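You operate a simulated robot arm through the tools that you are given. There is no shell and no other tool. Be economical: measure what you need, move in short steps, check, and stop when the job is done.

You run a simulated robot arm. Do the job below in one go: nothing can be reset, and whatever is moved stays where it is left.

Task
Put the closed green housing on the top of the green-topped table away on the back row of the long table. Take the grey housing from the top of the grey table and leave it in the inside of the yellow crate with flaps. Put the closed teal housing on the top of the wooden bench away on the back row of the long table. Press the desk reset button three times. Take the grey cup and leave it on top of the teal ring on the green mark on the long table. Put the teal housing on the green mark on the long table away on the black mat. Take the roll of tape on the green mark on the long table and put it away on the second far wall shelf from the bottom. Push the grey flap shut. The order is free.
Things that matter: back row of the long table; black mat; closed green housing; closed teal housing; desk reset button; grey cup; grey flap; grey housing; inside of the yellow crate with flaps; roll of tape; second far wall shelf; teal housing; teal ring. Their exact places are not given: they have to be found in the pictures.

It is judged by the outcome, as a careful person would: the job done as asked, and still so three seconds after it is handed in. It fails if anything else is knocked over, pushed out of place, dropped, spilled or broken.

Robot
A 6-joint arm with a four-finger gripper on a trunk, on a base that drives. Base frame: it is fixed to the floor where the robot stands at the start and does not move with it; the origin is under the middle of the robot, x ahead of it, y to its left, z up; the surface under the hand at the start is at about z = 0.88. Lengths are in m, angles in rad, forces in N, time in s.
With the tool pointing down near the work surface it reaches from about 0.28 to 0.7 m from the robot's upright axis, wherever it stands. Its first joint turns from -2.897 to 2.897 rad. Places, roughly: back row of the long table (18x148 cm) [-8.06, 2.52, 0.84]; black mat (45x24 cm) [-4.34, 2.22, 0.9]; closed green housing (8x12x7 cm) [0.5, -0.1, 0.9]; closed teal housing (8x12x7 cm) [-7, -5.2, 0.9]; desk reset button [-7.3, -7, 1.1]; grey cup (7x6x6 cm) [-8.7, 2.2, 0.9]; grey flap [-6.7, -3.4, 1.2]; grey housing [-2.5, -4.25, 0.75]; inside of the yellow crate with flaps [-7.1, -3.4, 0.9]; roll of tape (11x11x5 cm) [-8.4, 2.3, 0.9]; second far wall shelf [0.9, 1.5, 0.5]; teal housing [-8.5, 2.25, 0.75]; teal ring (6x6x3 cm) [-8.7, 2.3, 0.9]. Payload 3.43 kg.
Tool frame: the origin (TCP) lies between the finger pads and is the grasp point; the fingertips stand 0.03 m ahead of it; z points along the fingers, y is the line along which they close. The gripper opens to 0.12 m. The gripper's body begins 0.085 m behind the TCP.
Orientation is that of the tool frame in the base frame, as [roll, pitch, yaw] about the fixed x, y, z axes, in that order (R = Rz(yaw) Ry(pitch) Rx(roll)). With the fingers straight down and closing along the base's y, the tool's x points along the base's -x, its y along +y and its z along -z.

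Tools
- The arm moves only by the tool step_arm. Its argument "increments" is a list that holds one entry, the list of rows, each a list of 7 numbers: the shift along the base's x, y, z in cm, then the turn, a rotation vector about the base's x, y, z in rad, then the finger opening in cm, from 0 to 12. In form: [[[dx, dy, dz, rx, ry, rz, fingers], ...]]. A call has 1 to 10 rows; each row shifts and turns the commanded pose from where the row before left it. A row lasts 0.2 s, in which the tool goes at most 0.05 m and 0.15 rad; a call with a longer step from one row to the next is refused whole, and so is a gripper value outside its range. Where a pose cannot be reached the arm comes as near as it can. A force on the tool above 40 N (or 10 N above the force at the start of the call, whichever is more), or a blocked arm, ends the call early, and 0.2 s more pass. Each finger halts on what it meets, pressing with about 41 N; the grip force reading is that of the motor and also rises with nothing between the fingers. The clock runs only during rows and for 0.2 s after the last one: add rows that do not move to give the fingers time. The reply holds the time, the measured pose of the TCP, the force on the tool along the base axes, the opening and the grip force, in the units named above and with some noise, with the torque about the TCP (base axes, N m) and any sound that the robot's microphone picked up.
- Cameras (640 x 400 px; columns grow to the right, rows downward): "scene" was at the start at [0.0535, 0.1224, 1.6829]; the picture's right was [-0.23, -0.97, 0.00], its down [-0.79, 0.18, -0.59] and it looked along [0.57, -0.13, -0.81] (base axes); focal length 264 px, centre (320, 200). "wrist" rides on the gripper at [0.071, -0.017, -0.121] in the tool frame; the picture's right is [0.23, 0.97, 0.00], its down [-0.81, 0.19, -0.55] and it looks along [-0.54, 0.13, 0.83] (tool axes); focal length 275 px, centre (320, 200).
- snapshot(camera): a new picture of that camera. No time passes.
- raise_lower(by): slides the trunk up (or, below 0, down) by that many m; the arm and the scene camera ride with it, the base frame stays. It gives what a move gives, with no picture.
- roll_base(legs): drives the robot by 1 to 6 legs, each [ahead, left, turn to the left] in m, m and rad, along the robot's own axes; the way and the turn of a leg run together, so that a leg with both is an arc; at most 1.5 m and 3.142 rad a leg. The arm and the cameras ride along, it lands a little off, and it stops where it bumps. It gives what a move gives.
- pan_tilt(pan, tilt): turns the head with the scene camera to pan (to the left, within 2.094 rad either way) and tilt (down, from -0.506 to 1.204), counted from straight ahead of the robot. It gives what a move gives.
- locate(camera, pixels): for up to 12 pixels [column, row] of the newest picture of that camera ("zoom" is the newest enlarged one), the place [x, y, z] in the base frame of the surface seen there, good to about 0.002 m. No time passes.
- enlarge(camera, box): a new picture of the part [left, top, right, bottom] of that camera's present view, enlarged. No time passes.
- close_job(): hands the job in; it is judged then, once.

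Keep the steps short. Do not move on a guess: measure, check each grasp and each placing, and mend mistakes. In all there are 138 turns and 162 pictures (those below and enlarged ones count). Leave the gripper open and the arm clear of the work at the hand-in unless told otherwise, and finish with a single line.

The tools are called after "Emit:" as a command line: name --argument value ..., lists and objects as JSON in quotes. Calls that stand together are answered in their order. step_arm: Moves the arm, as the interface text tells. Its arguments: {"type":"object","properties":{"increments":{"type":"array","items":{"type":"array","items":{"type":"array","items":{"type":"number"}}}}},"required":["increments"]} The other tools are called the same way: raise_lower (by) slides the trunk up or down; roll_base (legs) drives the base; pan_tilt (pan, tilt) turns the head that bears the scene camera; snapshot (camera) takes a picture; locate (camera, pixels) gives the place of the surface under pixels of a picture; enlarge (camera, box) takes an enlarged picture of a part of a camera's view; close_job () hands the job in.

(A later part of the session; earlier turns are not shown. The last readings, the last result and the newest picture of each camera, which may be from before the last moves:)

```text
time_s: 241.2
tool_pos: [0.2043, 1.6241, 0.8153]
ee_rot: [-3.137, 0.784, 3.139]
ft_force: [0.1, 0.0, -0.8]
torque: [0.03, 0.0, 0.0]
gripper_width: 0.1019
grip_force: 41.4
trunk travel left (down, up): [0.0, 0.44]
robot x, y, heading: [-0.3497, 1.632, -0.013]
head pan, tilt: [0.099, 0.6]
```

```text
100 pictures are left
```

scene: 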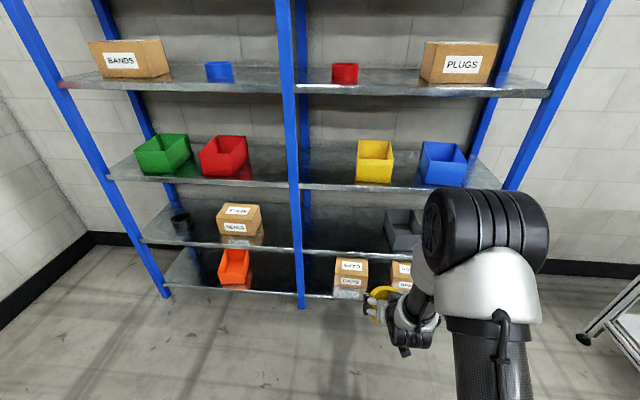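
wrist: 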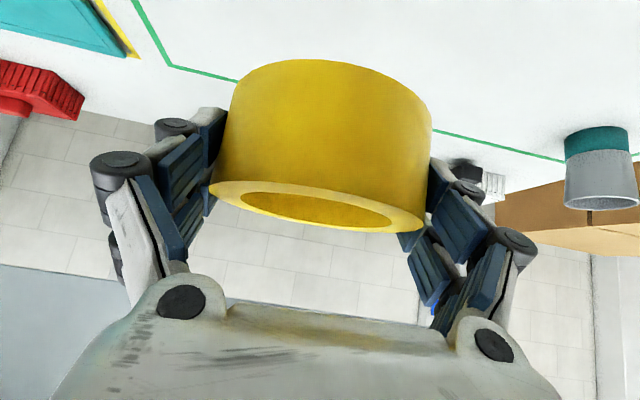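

Emit:
locate --camera "scene" --pixels '[[340, 253], [340, 240], [350, 215], [340, 188], [312, 250], [390, 252], [388, 225], [320, 225], [295, 250], [490, 220], [480, 190], [385, 300]]'

Emit:
step_arm --increments '[[[0, 0, -3, 0, 0, 0, 0], [0, 0, -3, 0, 0, 0, 0], [0, 0, -3, 0, 0, 0, 0], [0, 0, -3, 0, 0, 0, 0], [0, 0, -3, 0, 0, 0, 0], [0, 0, -3, 0, 0, 0, 0], [0, 0, -3, 0, 0, 0, 0], [0, 0, 0, 0, 0, 0, 0]]]'

Emit:
snapshot --camera "wrist"

Emit:
snapshot --camera "scene"

```text
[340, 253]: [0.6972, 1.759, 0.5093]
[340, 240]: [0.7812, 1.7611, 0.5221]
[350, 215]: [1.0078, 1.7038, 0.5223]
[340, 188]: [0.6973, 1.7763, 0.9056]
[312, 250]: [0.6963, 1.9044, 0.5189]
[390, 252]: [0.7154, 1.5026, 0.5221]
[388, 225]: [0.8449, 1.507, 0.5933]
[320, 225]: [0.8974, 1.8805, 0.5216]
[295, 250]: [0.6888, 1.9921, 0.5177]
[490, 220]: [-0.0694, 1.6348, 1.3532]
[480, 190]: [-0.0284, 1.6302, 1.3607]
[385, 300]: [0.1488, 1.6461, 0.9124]
```

```text
time_s: 243.1
tool_pos: [0.2053, 1.6245, 0.6055]
ee_rot: [-3.137, 0.786, 3.14]
ft_force: [0.6, -0.1, -1.5]
torque: [-0.02, 0.0, -0.01]
gripper_width: 0.1021
grip_force: 41.1
trunk travel left (down, up): [0.0, 0.44]
robot x, y, heading: [-0.3506, 1.6323, -0.012]
head pan, tilt: [0.099, 0.6]
```

```text
99 pictures are left
```

wrist: 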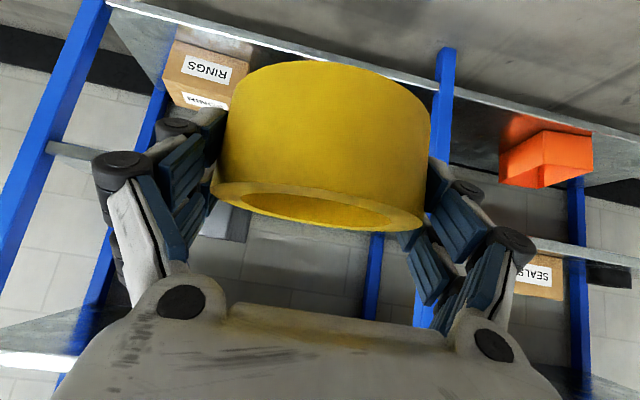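

```text
98 pictures are left
```

scene: 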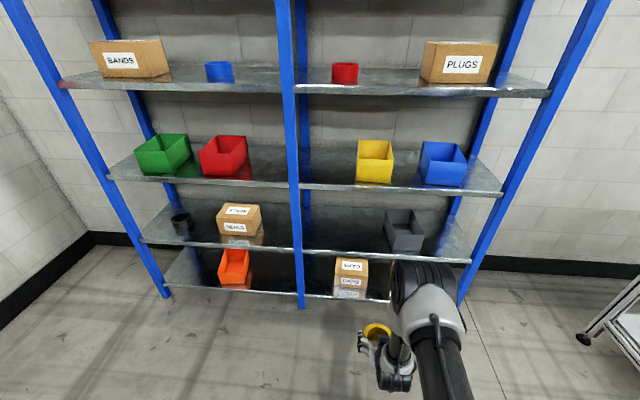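

The arm reaches low enough. The shelf surface is z 0.522 and the grey bin's near edge is at y≈1.51, so I'll aim for y≈1.68. I'll check where the elbow is, and drive in partway at z≈0.62.

Emit:
locate --camera "scene" --pixels '[[400, 280], [425, 268], [450, 285], [400, 300], [395, 340], [395, 375]]'

Emit:
roll_base --legs '[[0, 0.06, 0.012], [0.4, 0, 0]]'

Emit:
step_arm --increments '[[[0, 0, 1, 0, 0, 0, 0], [0, 0, 1, 0, 0, 0, 0], [0, 0, 0, 0, 0, 0, 0]]]'

Emit:
pan_tilt --pan 0.25 --tilt 0.9

Emit:
snapshot --camera "scene"

Emit:
snapshot --camera "wrist"

```text
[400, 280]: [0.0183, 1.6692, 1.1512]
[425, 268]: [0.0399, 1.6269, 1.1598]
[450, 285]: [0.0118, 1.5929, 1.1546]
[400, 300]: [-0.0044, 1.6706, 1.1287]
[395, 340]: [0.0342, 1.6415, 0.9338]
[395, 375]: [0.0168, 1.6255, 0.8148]
```

```text
time_s: 246.1
tool_pos: [0.6026, 1.6927, 0.6054]
ee_rot: [-3.137, 0.784, -3.129]
ft_force: [0.6, 0.1, -1.5]
torque: [-0.02, 0.0, -0.02]
gripper_width: 0.1021
grip_force: 41.5
trunk travel left (down, up): [0.0, 0.44]
robot x, y, heading: [0.0484, 1.6928, -0.004]
head pan, tilt: [0.099, 0.6]
```

```text
time_s: 246.9
tool_pos: [0.6028, 1.6913, 0.6252]
ee_rot: [-3.139, 0.783, -3.132]
ft_force: [0.0, -1.0, -1.4]
torque: [0.04, -0.05, -0.04]
gripper_width: 0.1023
grip_force: 41.1
trunk travel left (down, up): [0.0, 0.44]
robot x, y, heading: [0.0445, 1.6945, 0.004]
head pan, tilt: [0.099, 0.6]
```

```text
time_s: 247.7
tool_pos: [0.6024, 1.6921, 0.6238]
ee_rot: [-3.138, 0.784, -3.13]
ft_force: [-0.3, -0.4, -2.1]
torque: [-0.01, -0.03, -0.05]
gripper_width: 0.102
grip_force: 41.4
trunk travel left (down, up): [0.0, 0.44]
robot x, y, heading: [0.0457, 1.6913, 0.005]
head pan, tilt: [0.25, 0.901]
```

```text
97 pictures are left
```

scene: 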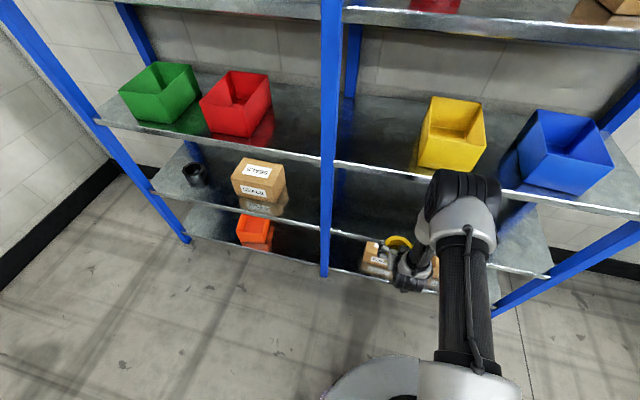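

```text
96 pictures are left
```

wrist: 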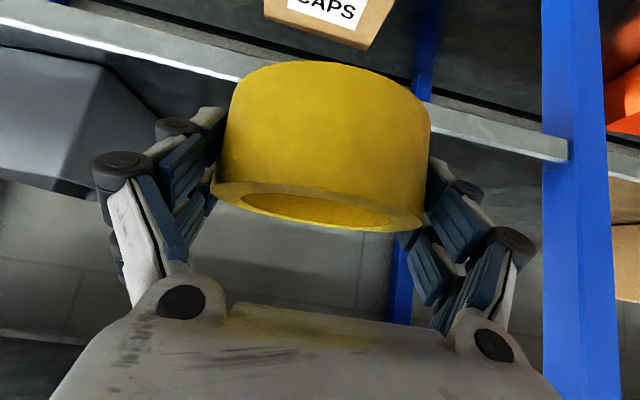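

The forearm would come close to the upper shelf if the base drove further in, so I'll extend the arm instead, keeping the base back.

Emit:
step_arm --increments '[[[1, 0, 0, 0, 0, 0, 0], [2, 0, 0, 0, 0, 0, 0], [2, 0, 0, 0, 0, 0, 0], [2, 0, 0, 0, 0, 0, 0], [2, 0, 0, 0, 0, 0, 0], [2, 0, 0, 0, 0, 0, 0], [0, 0, 0, 0, 0, 0, 0]]]'

Emit:
snapshot --camera "scene"

```text
time_s: 249.3
tool_pos: [0.7126, 1.6932, 0.6265]
ee_rot: [-3.138, 0.783, -3.13]
ft_force: [0.2, 0.2, -1.2]
torque: [-0.04, 0.02, -0.02]
gripper_width: 0.1022
grip_force: 41.3
trunk travel left (down, up): [0.0, 0.44]
robot x, y, heading: [0.0463, 1.6955, 0.0]
head pan, tilt: [0.25, 0.901]
```

```text
95 pictures are left
```

scene: 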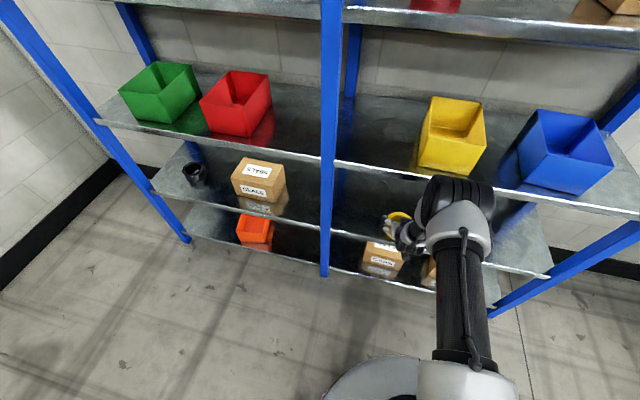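

Emit:
locate --camera "scene" --pixels '[[430, 185], [460, 180], [485, 190], [425, 205], [420, 225], [460, 240], [440, 168], [410, 240]]'

Emit:
step_arm --increments '[[[1, 0, 0, 0, 0, 0, 0], [2, 0, 0, 0, 0, 0, 0], [2, 0, 0, 0, 0, 0, 0], [2, 0, 0, 0, 0, 0, 0], [1, 0, 0, 0, 0, 0, 0], [0, 0, 0, 0, 0, 0, 0]]]'

Emit:
snapshot --camera "scene"

Emit:
snapshot --camera "wrist"

```text
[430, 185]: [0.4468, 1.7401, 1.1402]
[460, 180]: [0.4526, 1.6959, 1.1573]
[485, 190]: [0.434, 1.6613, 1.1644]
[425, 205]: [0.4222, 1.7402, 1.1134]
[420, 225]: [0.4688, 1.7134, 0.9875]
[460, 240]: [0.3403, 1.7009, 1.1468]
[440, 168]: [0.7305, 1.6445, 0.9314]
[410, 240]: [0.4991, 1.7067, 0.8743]
```

```text
time_s: 250.7
tool_pos: [0.7925, 1.6923, 0.6256]
ee_rot: [-3.139, 0.783, -3.129]
ft_force: [-0.2, 0.1, -0.6]
torque: [0.02, 0.0, 0.04]
gripper_width: 0.1025
grip_force: 41.3
trunk travel left (down, up): [0.0, 0.44]
robot x, y, heading: [0.0455, 1.693, 0.001]
head pan, tilt: [0.25, 0.901]
```

```text
94 pictures are left
```

scene: 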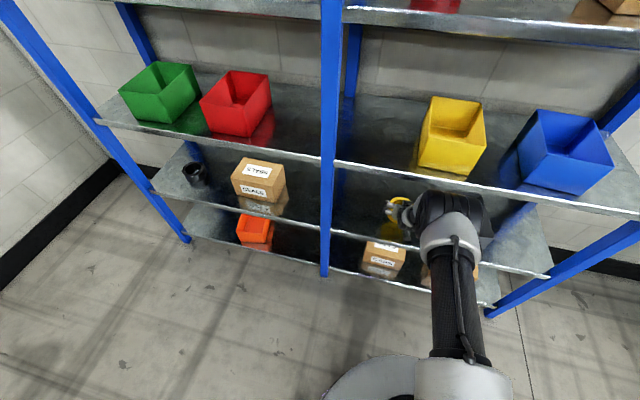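

```text
93 pictures are left
```

wrist: 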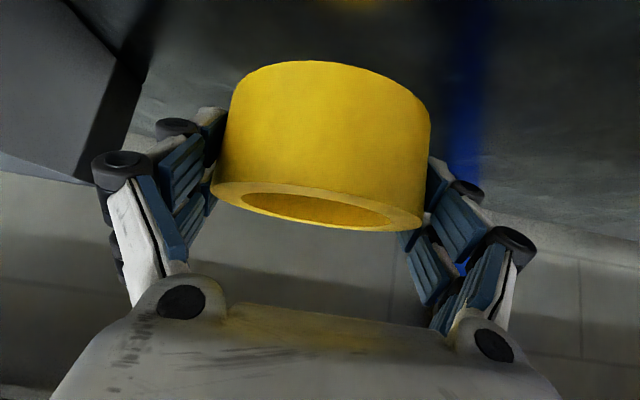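

Inside the shelf and clear. I'll lower onto the surface gently.

Emit:
step_arm --increments '[[[1, 0, -1, 0, 0, 0, 0], [0.8, 0, -1.5, 0, 0, 0, 0], [0, 0, -1.5, 0, 0, 0, 0], [0, 0, -1.5, 0, 0, 0, 0], [0, 0, -0.8, 0, 0, 0, 0], [0, 0, 0, 0, 0, 0, 0]]]'

Emit:
enlarge --camera "scene" --box '[340, 160, 500, 260]'

Emit:
locate --camera "zoom" --pixels '[[160, 190], [120, 190], [100, 150], [250, 180], [170, 100]]'

```text
time_s: 252.1
tool_pos: [0.8113, 1.694, 0.5619]
ee_rot: [-3.14, 0.783, -3.129]
ft_force: [0.6, -0.7, -1.3]
torque: [0.0, -0.02, -0.03]
gripper_width: 0.102
grip_force: 41.0
trunk travel left (down, up): [0.0, 0.44]
robot x, y, heading: [0.0485, 1.6949, 0.006]
head pan, tilt: [0.25, 0.901]
```

```text
4.00 times, centred on (420, 210) of scene
```

zoom: 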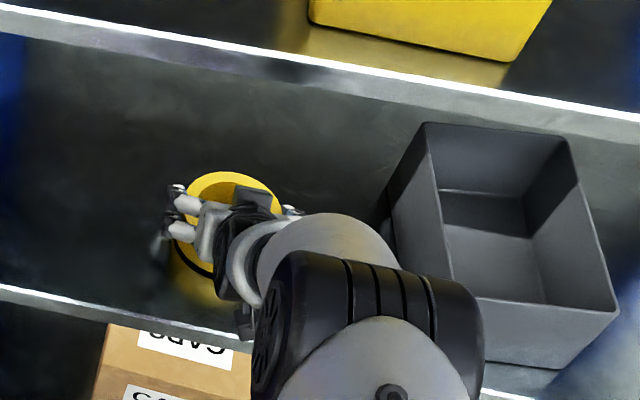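

```text
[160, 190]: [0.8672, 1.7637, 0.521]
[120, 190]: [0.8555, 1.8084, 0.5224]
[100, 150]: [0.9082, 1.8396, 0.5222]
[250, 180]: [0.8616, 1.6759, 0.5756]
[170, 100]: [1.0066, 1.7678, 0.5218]
```

Emit:
step_arm --increments '[[[0, 0, -0.3, 0, 0, 0, 0], [0, 0, -0.2, 0, 0, 0, 0], [0, 0, -0.2, 0, 0, 0, 0], [0, 0, 0, 0, 0, 0, 0]]]'

Emit:
step_arm --increments '[[[0, 0, 0, 0, 0, 0, 11], [0, 0, 0, 0, 0, 0, 12], [0, 0, 0, 0, 0, 0, 12], [0, 0, 0, 0, 0, 0, 12], [0, 0, 1, 0, 0, 0, 12], [0, 0, 2, 0, 0, 0, 12], [-1, 0, 3, 0, 0, 0, 12], [-3, 0, 2, 0, 0, 0, 12], [-3, 0, 0, 0, 0, 0, 12], [-3, 0, 0, 0, 0, 0, 12]]]'

Emit:
step_arm --increments '[[[-3, 0, 0, 0, 0, 0, 12], [-3, 0, 0, 0, 0, 0, 12], [-3, 0, 0, 0, 0, 0, 12], [-3, 0, 0, 0, 0, 0, 12], [-3, 0, 0, 0, 0, 0, 12]]]'

Emit:
snapshot --camera "scene"

```text
time_s: 253.1
tool_pos: [0.8113, 1.6923, 0.5568]
ee_rot: [-3.138, 0.785, -3.128]
ft_force: [-1.1, 0.3, 2.3]
torque: [0.17, -0.06, 0.05]
gripper_width: 0.1022
grip_force: 40.8
trunk travel left (down, up): [0.0, 0.44]
robot x, y, heading: [0.0468, 1.6961, 0.004]
head pan, tilt: [0.25, 0.901]
```

```text
time_s: 255.3
tool_pos: [0.7106, 1.6931, 0.6342]
ee_rot: [-3.138, 0.786, -3.131]
ft_force: [0.6, -0.1, 0.1]
torque: [0.0, -0.04, -0.01]
gripper_width: 0.1199
grip_force: 0.0
trunk travel left (down, up): [0.0, 0.44]
robot x, y, heading: [0.0473, 1.6887, -0.001]
head pan, tilt: [0.25, 0.901]
```

```text
time_s: 256.5
tool_pos: [0.5591, 1.6942, 0.6369]
ee_rot: [-3.138, 0.785, -3.13]
ft_force: [0.6, -0.7, 0.0]
torque: [-0.01, 0.02, 0.02]
gripper_width: 0.12
grip_force: 0.1
trunk travel left (down, up): [0.0, 0.44]
robot x, y, heading: [0.0474, 1.6932, -0.001]
head pan, tilt: [0.25, 0.901]
```

```text
91 pictures are left
```

scene: 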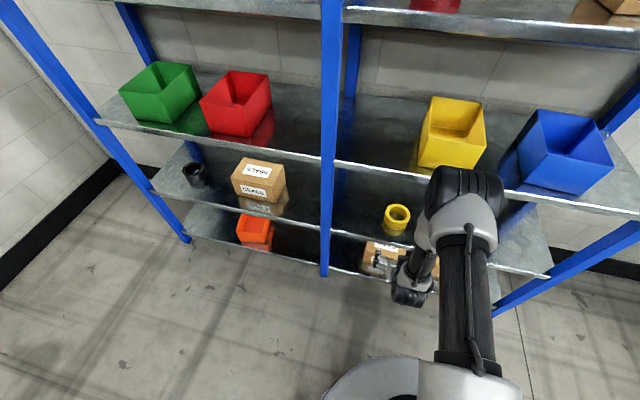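

The tape lies flat on the second shelf. I'll back off, raise the trunk, straighten the tool, and head toward the -y side, then look.

Emit:
roll_base --legs '[[-0.35, 0, 0]]'

Emit:
raise_lower --by 0.2

Emit:
step_arm --increments '[[[-3, 0, 4, 0, 0.13, 0, 12], [-3, 0, 4, 0, 0.13, 0, 12], [-3, 0, 4, 0, 0.13, 0, 12], [-3, 0, 4, 0, 0.13, 0, 12], [-2, 0, 4, 0, 0.13, 0, 12], [0, 0, 4, 0, 0.135, 0, 12], [0, 0, 3, 0, 0, 0, 12]]]'

Emit:
roll_base --legs '[[0, -1.5, 0], [0, -0.8, 0], [0, 0, -1.57]]'

Emit:
pan_tilt --pan -0.5 --tilt 0.4

Emit:
snapshot --camera "scene"

```text
time_s: 258.8
tool_pos: [0.2091, 1.6945, 0.6365]
ee_rot: [-3.138, 0.786, -3.127]
ft_force: [0.5, -0.3, -0.5]
torque: [0.0, 0.0, 0.01]
gripper_width: 0.12
grip_force: 0.0
trunk travel left (down, up): [0.0, 0.44]
robot x, y, heading: [-0.3005, 1.6931, 0.006]
head pan, tilt: [0.25, 0.901]
```

```text
time_s: 261.0
tool_pos: [0.2098, 1.6942, 0.8363]
ee_rot: [-3.14, 0.783, -3.127]
ft_force: [0.1, -0.4, -1.1]
torque: [-0.03, 0.01, 0.05]
gripper_width: 0.1201
grip_force: 0.0
trunk travel left (down, up): [-0.2, 0.24]
robot x, y, heading: [-0.3024, 1.6934, 0.006]
head pan, tilt: [0.25, 0.901]
```

```text
time_s: 262.6
tool_pos: [0.0671, 1.6943, 1.1075]
ee_rot: [3.134, -0.001, -3.133]
ft_force: [-0.9, -0.6, 0.9]
torque: [0.0, -0.06, 0.0]
gripper_width: 0.1201
grip_force: 0.0
trunk travel left (down, up): [-0.2, 0.24]
robot x, y, heading: [-0.3039, 1.6909, 0.006]
head pan, tilt: [0.25, 0.901]
```

```text
time_s: 277.9
tool_pos: [-0.2913, -1.0181, 1.1052]
ee_rot: [3.133, -0.001, 1.572]
ft_force: [-0.1, -0.5, -0.2]
torque: [0.02, 0.01, -0.01]
gripper_width: 0.1199
grip_force: 0.0
trunk travel left (down, up): [-0.2, 0.24]
robot x, y, heading: [-0.2874, -0.6432, -1.578]
head pan, tilt: [0.25, 0.901]
```

```text
time_s: 279.0
tool_pos: [-0.2913, -1.0177, 1.1058]
ee_rot: [3.135, 0.003, 1.575]
ft_force: [-0.4, 0.4, 0.3]
torque: [-0.05, -0.01, 0.0]
gripper_width: 0.1201
grip_force: 0.0
trunk travel left (down, up): [-0.2, 0.24]
robot x, y, heading: [-0.2866, -0.6449, -1.574]
head pan, tilt: [-0.499, 0.4]
```

```text
90 pictures are left
```

scene: 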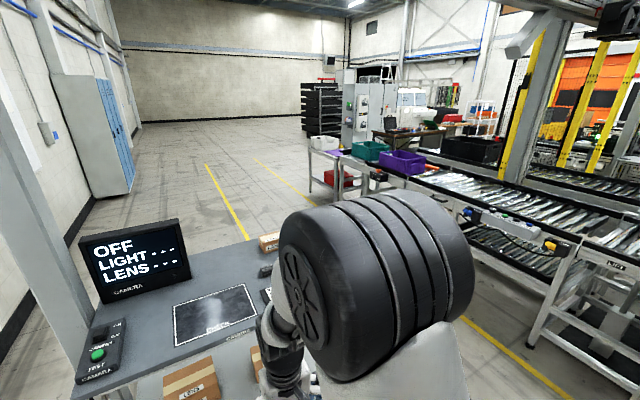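

Emit:
locate --camera "scene" --pixels '[[200, 330], [265, 240], [215, 180], [330, 180], [345, 155], [520, 340], [430, 210], [315, 190], [250, 300], [240, 215], [290, 180], [385, 135]]'

Emit:
pan_tilt --pan -1.1 --tilt 0.5

Emit:
snapshot --camera "scene"

Emit:
locate --camera "scene" --pixels '[[200, 330], [150, 240], [100, 200], [330, 180], [300, 300], [400, 340], [250, 250], [50, 250], [350, 380], [200, 200], [500, 350], [120, 300]]'

```text
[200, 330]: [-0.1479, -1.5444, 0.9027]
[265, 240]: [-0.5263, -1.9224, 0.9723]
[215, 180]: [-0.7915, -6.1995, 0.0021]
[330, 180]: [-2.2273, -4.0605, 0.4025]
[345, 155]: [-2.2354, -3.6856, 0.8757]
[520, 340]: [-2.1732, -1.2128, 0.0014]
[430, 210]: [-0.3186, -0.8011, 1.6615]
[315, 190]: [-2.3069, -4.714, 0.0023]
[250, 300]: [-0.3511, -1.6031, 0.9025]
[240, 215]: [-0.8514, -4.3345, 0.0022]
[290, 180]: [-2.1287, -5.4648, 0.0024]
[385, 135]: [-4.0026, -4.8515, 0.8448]
```

```text
time_s: 280.0
tool_pos: [-0.2911, -1.0196, 1.1053]
ee_rot: [3.137, 0.0, 1.575]
ft_force: [-0.7, 0.0, -0.6]
torque: [-0.02, -0.01, -0.01]
gripper_width: 0.1203
grip_force: 0.2
trunk travel left (down, up): [-0.2, 0.24]
robot x, y, heading: [-0.291, -0.6447, -1.577]
head pan, tilt: [-1.1, 0.499]
```

```text
89 pictures are left
```

scene: 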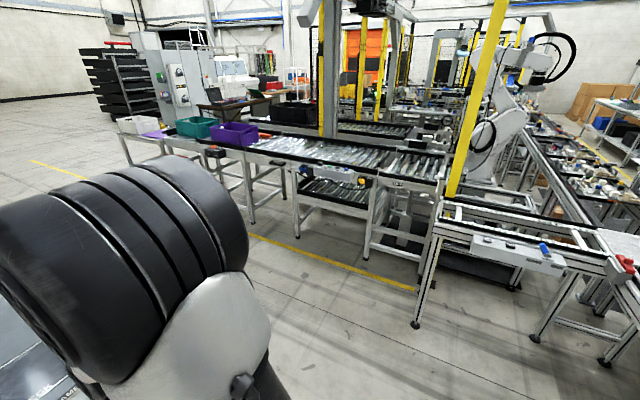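

```text
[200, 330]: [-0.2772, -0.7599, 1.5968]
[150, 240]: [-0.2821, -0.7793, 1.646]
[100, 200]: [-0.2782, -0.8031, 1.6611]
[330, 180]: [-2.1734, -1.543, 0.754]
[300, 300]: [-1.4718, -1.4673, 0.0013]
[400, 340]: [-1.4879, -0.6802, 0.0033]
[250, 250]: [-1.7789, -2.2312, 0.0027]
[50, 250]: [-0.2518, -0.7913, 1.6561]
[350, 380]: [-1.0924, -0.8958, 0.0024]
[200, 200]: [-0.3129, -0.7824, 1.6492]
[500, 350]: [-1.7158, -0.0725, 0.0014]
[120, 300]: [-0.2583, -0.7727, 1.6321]
```

The aisle at x≈-1.4 is clear, and the grey table looks to be at the conveyor's end around (-2.4, -4.2). I'll drive there and face it.

Emit:
roll_base --legs '[[0, -1.1, 0], [1.5, 0, 0], [1.5, 0, 0], [0.5, 0, 0], [0, 0, -1.565]]'

Emit:
pan_tilt --pan 0.2 --tilt 0.7

Emit:
snapshot --camera "scene"

```text
time_s: 306.4
tool_pos: [-1.77, -4.1934, 1.1058]
ee_rot: [3.134, 0.0, -0.042]
ft_force: [-0.3, 0.0, 0.0]
torque: [-0.01, -0.02, 0.01]
gripper_width: 0.1199
grip_force: 0.1
trunk travel left (down, up): [-0.2, 0.24]
robot x, y, heading: [-1.4014, -4.2111, 3.096]
head pan, tilt: [-1.1, 0.499]
```

```text
time_s: 307.9
tool_pos: [-1.7693, -4.1936, 1.1065]
ee_rot: [3.133, 0.0, -0.042]
ft_force: [0.1, 0.3, 0.7]
torque: [-0.01, 0.01, -0.01]
gripper_width: 0.1201
grip_force: 0.0
trunk travel left (down, up): [-0.2, 0.24]
robot x, y, heading: [-1.3957, -4.2149, 3.094]
head pan, tilt: [0.201, 0.7]
```

```text
88 pictures are left
```

scene: 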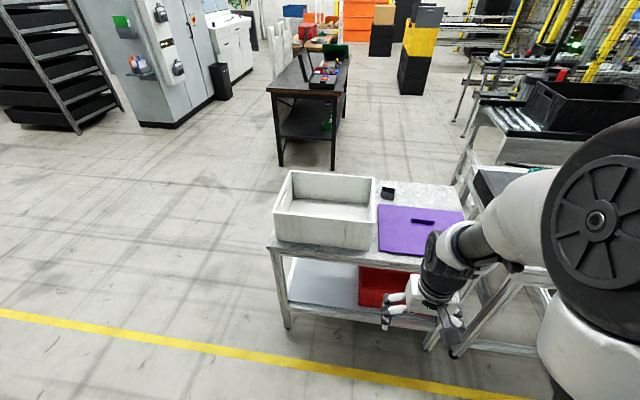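

Emit:
enlarge --camera "scene" --box '[265, 160, 475, 290]'

Emit:
locate --camera "zoom" --pixels '[[370, 95], [100, 200], [330, 180], [340, 265], [590, 170], [150, 150], [260, 60], [200, 180], [400, 110], [20, 250], [480, 180], [180, 60]]'

```text
3.05 times, centred on (370, 225) of scene
```

zoom: 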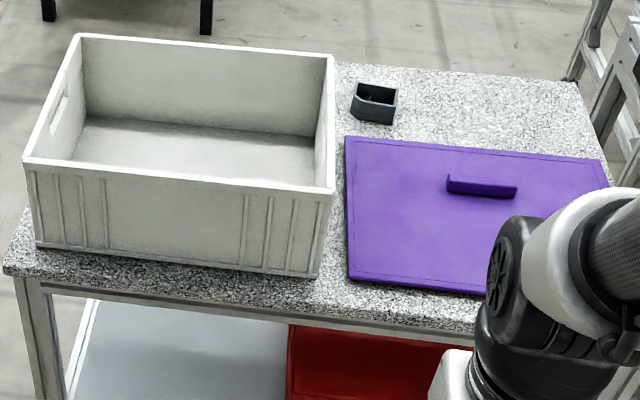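

```text
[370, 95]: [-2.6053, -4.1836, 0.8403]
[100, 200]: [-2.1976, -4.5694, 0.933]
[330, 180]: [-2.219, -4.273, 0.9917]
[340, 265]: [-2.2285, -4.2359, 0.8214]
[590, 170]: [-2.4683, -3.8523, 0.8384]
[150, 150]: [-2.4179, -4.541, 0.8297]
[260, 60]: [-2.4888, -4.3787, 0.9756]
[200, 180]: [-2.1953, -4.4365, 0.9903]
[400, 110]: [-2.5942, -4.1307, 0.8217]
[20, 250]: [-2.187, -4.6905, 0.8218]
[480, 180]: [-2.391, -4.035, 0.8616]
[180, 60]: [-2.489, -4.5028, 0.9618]
```

The grey housing is at about (-2.60, -4.16), behind a purple board and beside a white crate. I'll drive closer and look with the wrist camera.

Emit:
roll_base --legs '[[0.5, -0.07, 0.045]]'

Emit:
step_arm --increments '[[[-4, 0, 0, 0, 0, 0, 12], [-4, 0, 0, 0, 0, 0, 12], [-4, 0, 0, 0, 0, 0, 12], [-4, 0, 0, 0, 0, 0, 12], [-4, 0, 0, 0, 0, 0, 12], [0, 0, 0, 0, 0, 0, 12]]]'

Emit:
snapshot --camera "wrist"

```text
time_s: 310.8
tool_pos: [-2.2622, -4.1275, 1.1066]
ee_rot: [3.135, -0.001, 0.001]
ft_force: [-0.1, -0.2, -0.2]
torque: [0.02, -0.01, 0.02]
gripper_width: 0.1198
grip_force: 0.2
trunk travel left (down, up): [-0.2, 0.24]
robot x, y, heading: [-1.8869, -4.1248, 3.134]
head pan, tilt: [0.201, 0.7]
```

```text
time_s: 312.2
tool_pos: [-2.4623, -4.1274, 1.1057]
ee_rot: [3.134, -0.001, 0.002]
ft_force: [1.2, 0.1, -0.4]
torque: [0.0, 0.04, -0.03]
gripper_width: 0.1202
grip_force: 0.0
trunk travel left (down, up): [-0.2, 0.24]
robot x, y, heading: [-1.886, -4.1316, 3.139]
head pan, tilt: [0.201, 0.7]
```

```text
86 pictures are left
```

wrist: 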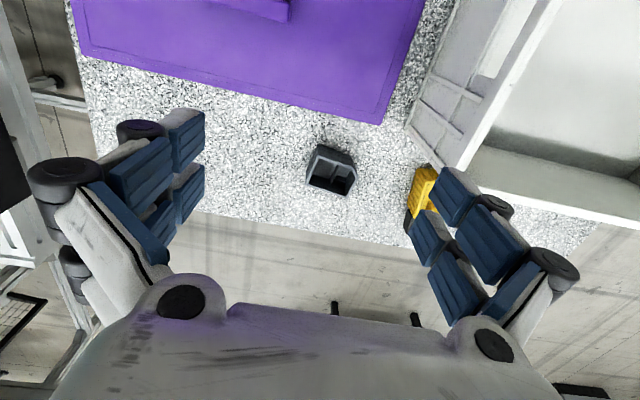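

Emit:
enlarge --camera "wrist" --box '[290, 130, 450, 230]'

Emit:
locate --camera "zoom" --pixels '[[130, 60], [262, 100], [68, 205], [232, 260], [260, 170], [150, 220], [530, 160], [480, 330], [300, 200], [575, 200], [170, 150], [100, 140]]'

Emit:
enlarge --camera "scene" --box '[240, 130, 480, 280]'

```text
4.00 times, centred on (370, 180) of wrist
```

zoom: 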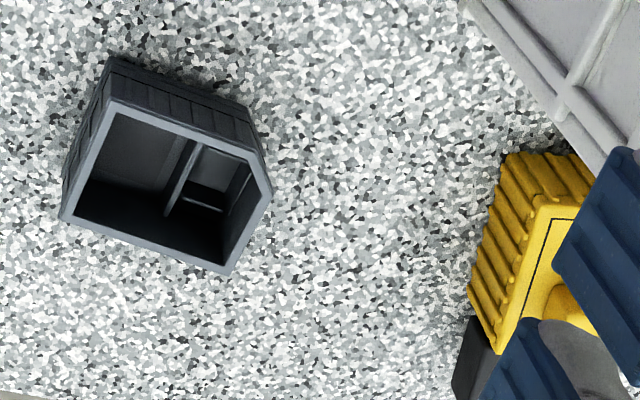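

```text
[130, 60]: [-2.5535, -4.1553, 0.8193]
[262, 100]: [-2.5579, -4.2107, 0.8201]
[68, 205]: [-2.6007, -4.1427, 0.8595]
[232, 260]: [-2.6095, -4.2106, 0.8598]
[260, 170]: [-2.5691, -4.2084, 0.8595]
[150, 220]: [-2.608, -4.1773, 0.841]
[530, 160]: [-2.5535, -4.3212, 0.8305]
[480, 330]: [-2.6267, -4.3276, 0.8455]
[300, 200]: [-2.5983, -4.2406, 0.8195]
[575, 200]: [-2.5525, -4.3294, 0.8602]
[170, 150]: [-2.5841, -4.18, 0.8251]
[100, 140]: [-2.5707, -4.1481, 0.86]
```

```text
2.67 times, centred on (360, 205) of scene
```

zoom: 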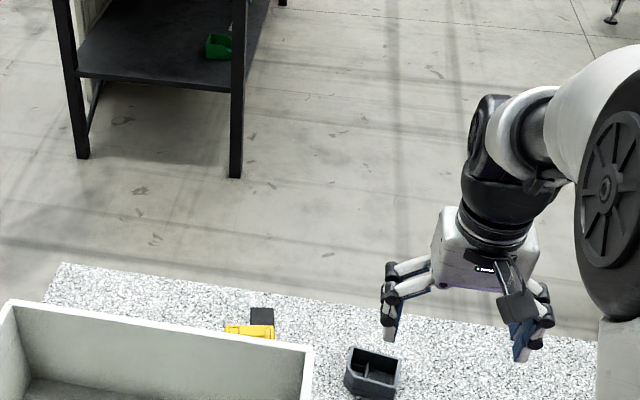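

The grey housing is open with rim z 0.860, about 7×5 cm, turned a little. I'll move in 5 cm, turn the gripper to close along its short side, and re-measure.

Emit:
roll_base --legs '[[0.05, 0, 0]]'

Emit:
step_arm --increments '[[[0, 0, 0, 0, 0, 0.144, 10], [-1, -1, 0, 0, 0, 0.144, 10], [-1, -1, 0, 0, 0, 0.144, 10], [-1, -1, 0, 0, 0, 0.144, 10], [-1, -1, 0, 0, 0, 0.144, 10], [-1, -1, 0, 0, 0, 0.144, 10], [-1, 0, -1, 0, 0, 0.144, 10], [-1, 0, -1, 0, 0, 0.144, 10], [0, 0, -2, 0, 0, 0.144, 10], [0, 0, -2, 0, 0, 0.144, 10]]]'

Emit:
enlarge --camera "wrist" --box '[220, 60, 420, 185]'

```text
time_s: 313.1
tool_pos: [-2.5134, -4.1279, 1.1053]
ee_rot: [3.134, -0.002, 0.002]
ft_force: [-0.9, 0.0, -0.6]
torque: [0.02, -0.06, -0.01]
gripper_width: 0.1201
grip_force: 0.1
trunk travel left (down, up): [-0.2, 0.24]
robot x, y, heading: [-1.9381, -4.1282, 3.136]
head pan, tilt: [0.201, 0.7]
```

```text
time_s: 315.4
tool_pos: [-2.5846, -4.1794, 1.0445]
ee_rot: [3.135, -0.001, 1.444]
ft_force: [0.6, -1.0, -0.7]
torque: [0.03, 0.0, -0.01]
gripper_width: 0.0998
grip_force: 0.1
trunk travel left (down, up): [-0.2, 0.24]
robot x, y, heading: [-1.939, -4.1271, 3.136]
head pan, tilt: [0.201, 0.7]
```

```text
3.20 times, centred on (320, 122) of wrist
```

zoom: 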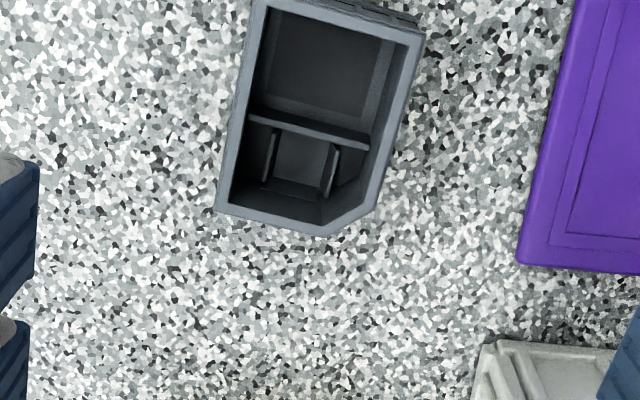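

Emit:
locate --camera "zoom" --pixels '[[262, 5], [418, 36], [223, 203], [326, 229], [373, 190], [240, 100], [395, 110], [330, 18], [525, 220], [545, 130]]'

```text
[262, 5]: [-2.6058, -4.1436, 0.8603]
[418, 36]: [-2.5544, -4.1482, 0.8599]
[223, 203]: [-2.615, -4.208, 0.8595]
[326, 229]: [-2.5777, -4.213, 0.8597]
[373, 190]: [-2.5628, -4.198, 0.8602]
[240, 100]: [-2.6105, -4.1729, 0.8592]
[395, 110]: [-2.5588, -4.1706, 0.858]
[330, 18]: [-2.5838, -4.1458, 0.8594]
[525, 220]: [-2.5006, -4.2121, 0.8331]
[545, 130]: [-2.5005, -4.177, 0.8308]
```

Centre (-2.584, -4.176), and the gripper is aligned. I'll go down, grip, and lift gently.

Emit:
step_arm --increments '[[[0, 0.3, -4, 0, 0, 0, 9], [0, 0, -4, 0, 0, 0, 9], [0, 0, -4, 0, 0, 0, 9], [0, 0, -4, 0, 0, 0, 9], [0, 0, -2.9, 0, 0, 0, 9], [0, 0, 0, 0, 0, 0, 9]]]'

Emit:
step_arm --increments '[[[0, 0, 0, 0, 0, 0, 7], [0, 0, 0, 0, 0, 0, 5], [0, 0, 0, 0, 0, 0, 0], [0, 0, 0, 0, 0, 0, 0], [0, 0, 0, 0, 0, 0, 0], [0, 0, 0.5, 0, 0, 0, 0], [0, 0, 1, 0, 0, 0, 0], [0, 0, 1.5, 0, 0, 0, 0], [0, 0, 0, 0, 0, 0, 0]]]'

Emit:
snapshot --camera "wrist"

```text
time_s: 316.8
tool_pos: [-2.5816, -4.1765, 0.8564]
ee_rot: [3.136, 0.0, 1.44]
ft_force: [0.0, -0.6, 0.4]
torque: [0.02, 0.01, 0.0]
gripper_width: 0.0899
grip_force: 0.0
trunk travel left (down, up): [-0.2, 0.24]
robot x, y, heading: [-1.9399, -4.1278, 3.135]
head pan, tilt: [0.201, 0.7]
```

```text
time_s: 318.8
tool_pos: [-2.5824, -4.1757, 0.8855]
ee_rot: [3.135, -0.001, 1.442]
ft_force: [-1.3, -0.7, -0.2]
torque: [-0.04, -0.02, 0.0]
gripper_width: 0.0532
grip_force: 41.1
trunk travel left (down, up): [-0.2, 0.24]
robot x, y, heading: [-1.9356, -4.1273, 3.134]
head pan, tilt: [0.201, 0.7]
```

```text
82 pictures are left
```

wrist: 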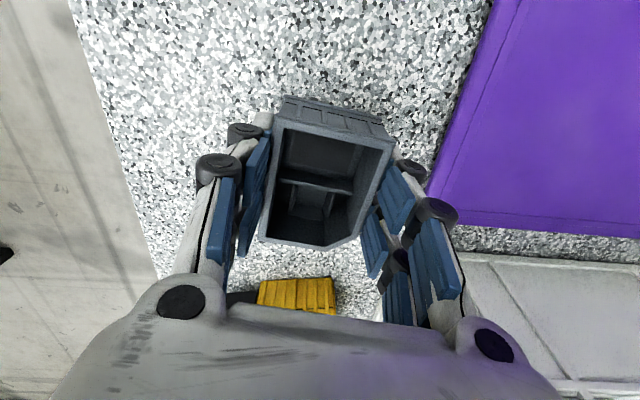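

Held. I'll raise and retract, back off, and scan the way toward the yellow crate.

Emit:
step_arm --increments '[[[0, 0, 2, 0, 0, 0, 0], [0, 0, 3, 0, 0, 0, 0], [0, 0, 4, 0, 0, 0, 0], [0, 0, 4, 0, 0, 0, 0], [0, 0, 4, 0, 0, 0, 0], [0, 0, 4, 0, 0, 0, 0], [3, 0.5, 1, 0, 0, 0, 0], [4, 1, 0, 0, 0, 0, 0], [4, 1, 0, 0, 0, 0, 0], [4, 1, 0, 0, 0, 0, 0]]]'

Emit:
step_arm --increments '[[[4, 0, 0, 0, 0, 0, 0], [4, 0, 0, 0, 0, 0, 0], [3, 0, 0, 0, 0, 0, 0], [0, 0, 0, 0, 0, 0, 0]]]'

Emit:
roll_base --legs '[[-0.4, 0, 0]]'

Emit:
pan_tilt --pan 0.15 --tilt 0.35

Emit:
snapshot --camera "scene"

```text
time_s: 320.9
tool_pos: [-2.4305, -4.1389, 1.108]
ee_rot: [3.137, 0.0, 1.441]
ft_force: [0.9, -0.4, -2.0]
torque: [0.0, 0.06, 0.01]
gripper_width: 0.0534
grip_force: 40.8
trunk travel left (down, up): [-0.2, 0.24]
robot x, y, heading: [-1.9393, -4.1294, 3.139]
head pan, tilt: [0.201, 0.7]
```

```text
time_s: 321.9
tool_pos: [-2.3246, -4.1397, 1.1076]
ee_rot: [3.134, 0.001, 1.441]
ft_force: [-0.6, 0.7, -0.6]
torque: [-0.01, -0.04, -0.02]
gripper_width: 0.0532
grip_force: 40.8
trunk travel left (down, up): [-0.2, 0.24]
robot x, y, heading: [-1.9352, -4.129, 3.135]
head pan, tilt: [0.201, 0.7]
```

```text
time_s: 324.4
tool_pos: [-1.9233, -4.1409, 1.1063]
ee_rot: [3.135, 0.0, 1.441]
ft_force: [0.1, 0.1, -0.2]
torque: [-0.02, 0.01, 0.0]
gripper_width: 0.0532
grip_force: 40.5
trunk travel left (down, up): [-0.2, 0.24]
robot x, y, heading: [-1.5377, -4.1302, 3.135]
head pan, tilt: [0.201, 0.7]
```

```text
time_s: 325.3
tool_pos: [-1.923, -4.1409, 1.1071]
ee_rot: [3.135, 0.0, 1.441]
ft_force: [-1.0, -0.2, -0.7]
torque: [0.03, 0.03, -0.02]
gripper_width: 0.0531
grip_force: 40.6
trunk travel left (down, up): [-0.2, 0.24]
robot x, y, heading: [-1.5402, -4.1321, 3.132]
head pan, tilt: [0.15, 0.351]
```

```text
81 pictures are left
```

scene: 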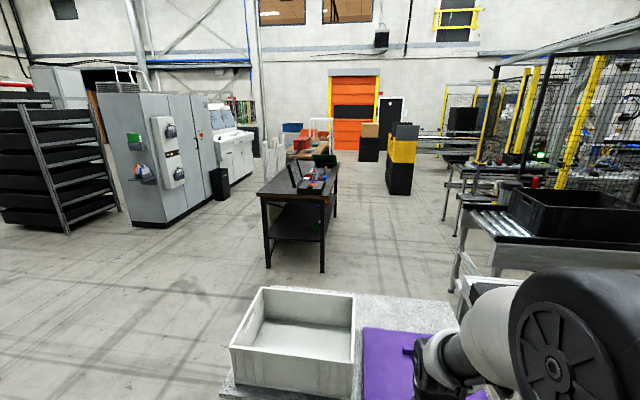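

Emit:
enlarge --camera "scene" --box '[240, 105, 480, 255]'

Emit:
locate --camera "scene" --pixels '[[268, 266], [322, 270], [338, 215], [260, 195], [325, 195], [400, 155], [400, 195], [370, 145], [395, 130], [445, 210], [220, 195], [300, 150]]'

```text
2.67 times, centred on (360, 180) of scene
```

zoom: 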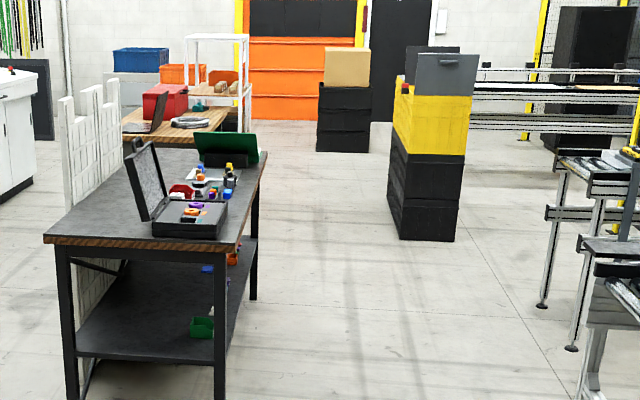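

```text
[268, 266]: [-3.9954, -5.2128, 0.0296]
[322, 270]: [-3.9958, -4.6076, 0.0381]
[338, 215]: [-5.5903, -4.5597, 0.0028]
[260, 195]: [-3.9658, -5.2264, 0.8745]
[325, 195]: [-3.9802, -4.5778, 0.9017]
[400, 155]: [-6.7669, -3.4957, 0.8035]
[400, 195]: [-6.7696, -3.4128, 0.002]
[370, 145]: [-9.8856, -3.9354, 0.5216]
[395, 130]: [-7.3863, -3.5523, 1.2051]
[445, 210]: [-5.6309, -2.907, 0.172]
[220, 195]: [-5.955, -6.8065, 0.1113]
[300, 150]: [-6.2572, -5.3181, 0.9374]
```

The yellow crate stands on black ones at about x -6.77 to -7.4, y≈-3.5, with a grey flap upright. I'll go round the grey table's south end, then check before the lane at y≈-3.85.

Emit:
roll_base --legs '[[0, 0.97, 0], [1.5, 0, 0], [0.25, 0, 0], [0, -0.7, 0]]'

Emit:
pan_tilt --pan 0.0 --tilt 0.35

Emit:
snapshot --camera "scene"

Emit:
pan_tilt --pan -0.8 --tilt 0.5

Emit:
snapshot --camera "scene"

```text
time_s: 342.2
tool_pos: [-3.6598, -4.352, 1.1065]
ee_rot: [3.134, 0.001, 1.409]
ft_force: [-0.5, 0.2, -0.9]
torque: [-0.02, -0.01, 0.02]
gripper_width: 0.0533
grip_force: 40.9
trunk travel left (down, up): [-0.2, 0.24]
robot x, y, heading: [-3.2704, -4.3495, 3.104]
head pan, tilt: [0.15, 0.351]
```

```text
time_s: 342.9
tool_pos: [-3.6587, -4.3516, 1.1056]
ee_rot: [3.135, 0.0, 1.407]
ft_force: [-0.5, -0.7, -0.7]
torque: [0.0, 0.01, -0.03]
gripper_width: 0.0533
grip_force: 41.0
trunk travel left (down, up): [-0.2, 0.24]
robot x, y, heading: [-3.2743, -4.3526, 3.103]
head pan, tilt: [0.0, 0.351]
```

```text
79 pictures are left
```

scene: 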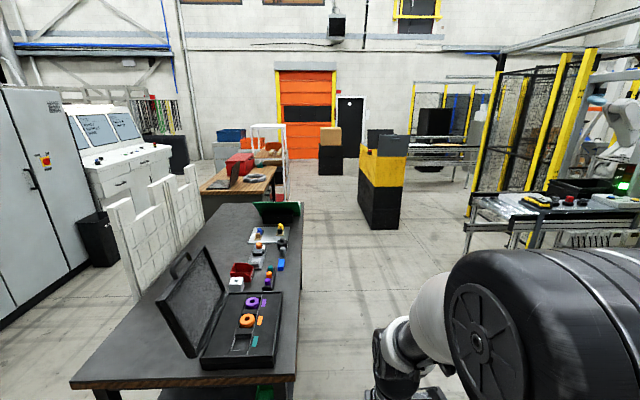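

```text
time_s: 344.0
tool_pos: [-3.6593, -4.3514, 1.1061]
ee_rot: [3.135, -0.001, 1.408]
ft_force: [0.7, 0.2, -0.5]
torque: [0.0, 0.01, 0.02]
gripper_width: 0.0536
grip_force: 40.7
trunk travel left (down, up): [-0.2, 0.24]
robot x, y, heading: [-3.2738, -4.3523, 3.1]
head pan, tilt: [-0.799, 0.499]
```

```text
78 pictures are left
```

scene: 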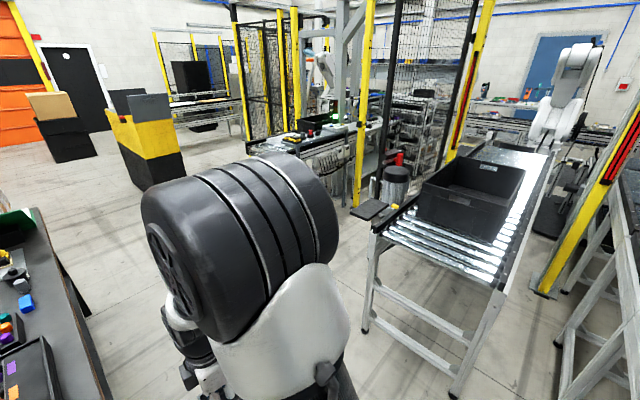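

Emit:
locate --camera "scene" --pixels '[[365, 330], [455, 395], [355, 205], [85, 285], [40, 215], [370, 220], [150, 190], [330, 270], [110, 120], [145, 105], [165, 130], [182, 150]]'

```text
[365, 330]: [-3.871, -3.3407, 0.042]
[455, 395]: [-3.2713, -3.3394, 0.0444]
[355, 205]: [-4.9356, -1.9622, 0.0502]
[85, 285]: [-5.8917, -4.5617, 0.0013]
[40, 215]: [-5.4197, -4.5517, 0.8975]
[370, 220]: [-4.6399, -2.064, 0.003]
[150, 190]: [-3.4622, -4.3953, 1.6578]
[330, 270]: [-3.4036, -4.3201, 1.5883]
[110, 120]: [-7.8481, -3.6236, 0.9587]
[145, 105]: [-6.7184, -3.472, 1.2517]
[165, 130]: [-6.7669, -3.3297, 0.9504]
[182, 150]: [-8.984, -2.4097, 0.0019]
```

The lane is clear between y -3.34 and -4.58. I'll drive along y≈-3.98 to x≈-6.0 and look at the crate.

Emit:
roll_base --legs '[[0, -0.36, 0.04], [1.5, 0, 0], [1.1, 0, 0]]'

Emit:
pan_tilt --pan -0.2 --tilt 0.45

Emit:
snapshot --camera "scene"

```text
time_s: 358.5
tool_pos: [-6.2333, -4.0508, 1.1065]
ee_rot: [3.136, 0.0, 1.482]
ft_force: [1.0, -0.4, -1.0]
torque: [-0.05, 0.0, 0.02]
gripper_width: 0.0531
grip_force: 41.7
trunk travel left (down, up): [-0.2, 0.24]
robot x, y, heading: [-5.8488, -4.0239, -3.107]
head pan, tilt: [-0.799, 0.499]
```

```text
time_s: 359.5
tool_pos: [-6.2336, -4.051, 1.1067]
ee_rot: [3.134, -0.001, 1.481]
ft_force: [0.7, 0.9, -0.5]
torque: [0.01, -0.01, 0.03]
gripper_width: 0.0531
grip_force: 40.8
trunk travel left (down, up): [-0.2, 0.24]
robot x, y, heading: [-5.8473, -4.0246, -3.107]
head pan, tilt: [-0.201, 0.45]
```

```text
77 pictures are left
```

scene: 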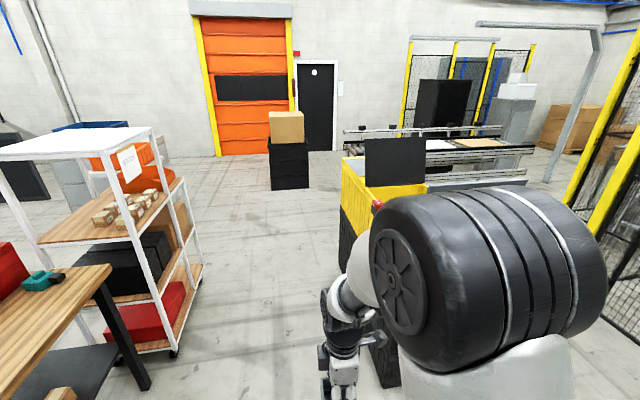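

Emit:
locate --camera "scene" --pixels '[[175, 352], [203, 265], [345, 170], [358, 235], [375, 270], [425, 188], [395, 160], [360, 300], [145, 385], [375, 205], [42, 280], [110, 265]]'

Emit:
enlarge --camera "scene" --box '[320, 120, 480, 260]'

```text
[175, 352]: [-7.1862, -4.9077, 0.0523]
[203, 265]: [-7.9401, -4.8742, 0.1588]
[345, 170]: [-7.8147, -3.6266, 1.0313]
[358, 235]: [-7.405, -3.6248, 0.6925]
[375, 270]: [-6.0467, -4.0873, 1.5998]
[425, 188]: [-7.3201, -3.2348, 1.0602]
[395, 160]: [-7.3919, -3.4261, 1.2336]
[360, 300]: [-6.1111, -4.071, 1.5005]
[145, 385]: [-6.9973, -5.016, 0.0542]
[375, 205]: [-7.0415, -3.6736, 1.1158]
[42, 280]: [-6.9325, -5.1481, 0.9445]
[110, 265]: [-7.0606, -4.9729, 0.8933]
```

```text
2.86 times, centred on (400, 190) of scene
```

zoom: 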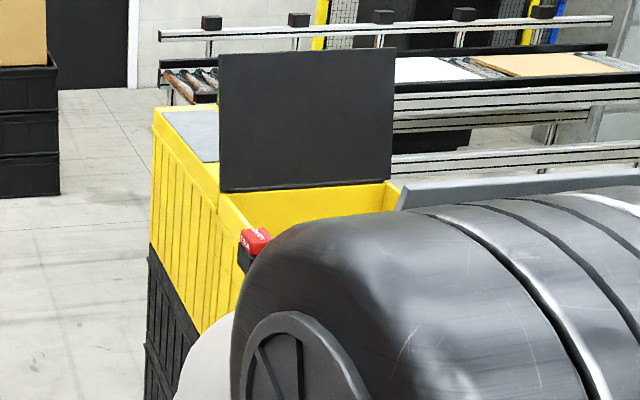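

There are two crates side by side. The near one is open between the grey flap (x≈-6.72) and the black flap (x≈-7.39), rim z≈1.03, with a small red part on its south side at z≈1.12. I'll go round to the south side and face it from y≈-4.2.

Emit:
roll_base --legs '[[1.2, 0.13, 0], [0, 0, -1.605]]'

Emit:
pan_tilt --pan 0.3 --tilt 0.75

Emit:
snapshot --camera "scene"

```text
time_s: 369.7
tool_pos: [-7.0562, -3.802, 1.1064]
ee_rot: [3.134, 0.0, -0.162]
ft_force: [0.1, 0.1, -0.2]
torque: [0.0, -0.03, -0.01]
gripper_width: 0.0536
grip_force: 40.9
trunk travel left (down, up): [-0.2, 0.24]
robot x, y, heading: [-7.0593, -4.1885, 1.531]
head pan, tilt: [-0.201, 0.45]
```

```text
time_s: 370.6
tool_pos: [-7.056, -3.8012, 1.1064]
ee_rot: [3.133, 0.0, -0.163]
ft_force: [-0.2, -0.3, -1.1]
torque: [-0.03, -0.02, 0.01]
gripper_width: 0.0532
grip_force: 41.1
trunk travel left (down, up): [-0.2, 0.24]
robot x, y, heading: [-7.0611, -4.1851, 1.53]
head pan, tilt: [0.3, 0.75]
```

```text
75 pictures are left
```

scene: 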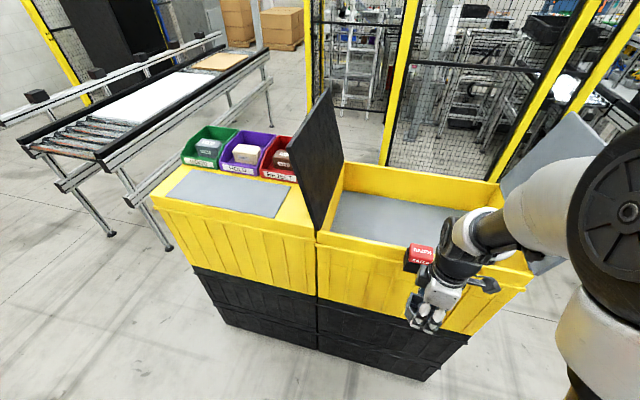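

Emit:
enlarge --camera "scene" --box '[310, 130, 550, 290]'

Emit:
locate --camera "zoom" --pixels '[[150, 215], [250, 250], [60, 270], [250, 300], [100, 90], [480, 145], [300, 335], [270, 330], [560, 150], [300, 240], [180, 170], [575, 370]]'

```text
2.50 times, centred on (430, 210) of scene
```

zoom: 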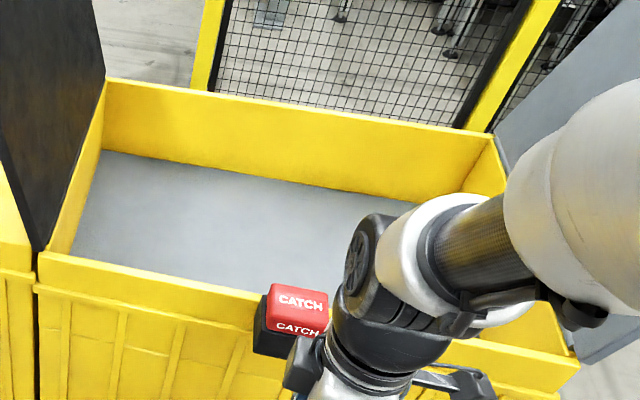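

```text
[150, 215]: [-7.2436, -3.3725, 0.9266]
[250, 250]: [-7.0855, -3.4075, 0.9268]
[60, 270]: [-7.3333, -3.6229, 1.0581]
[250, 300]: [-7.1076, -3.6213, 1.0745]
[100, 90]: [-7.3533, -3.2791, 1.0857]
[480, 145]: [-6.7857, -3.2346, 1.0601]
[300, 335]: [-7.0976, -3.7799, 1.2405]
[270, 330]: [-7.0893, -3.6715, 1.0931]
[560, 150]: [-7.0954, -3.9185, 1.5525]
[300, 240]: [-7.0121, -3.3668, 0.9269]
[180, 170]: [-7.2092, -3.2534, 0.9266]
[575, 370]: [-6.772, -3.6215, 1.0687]
```

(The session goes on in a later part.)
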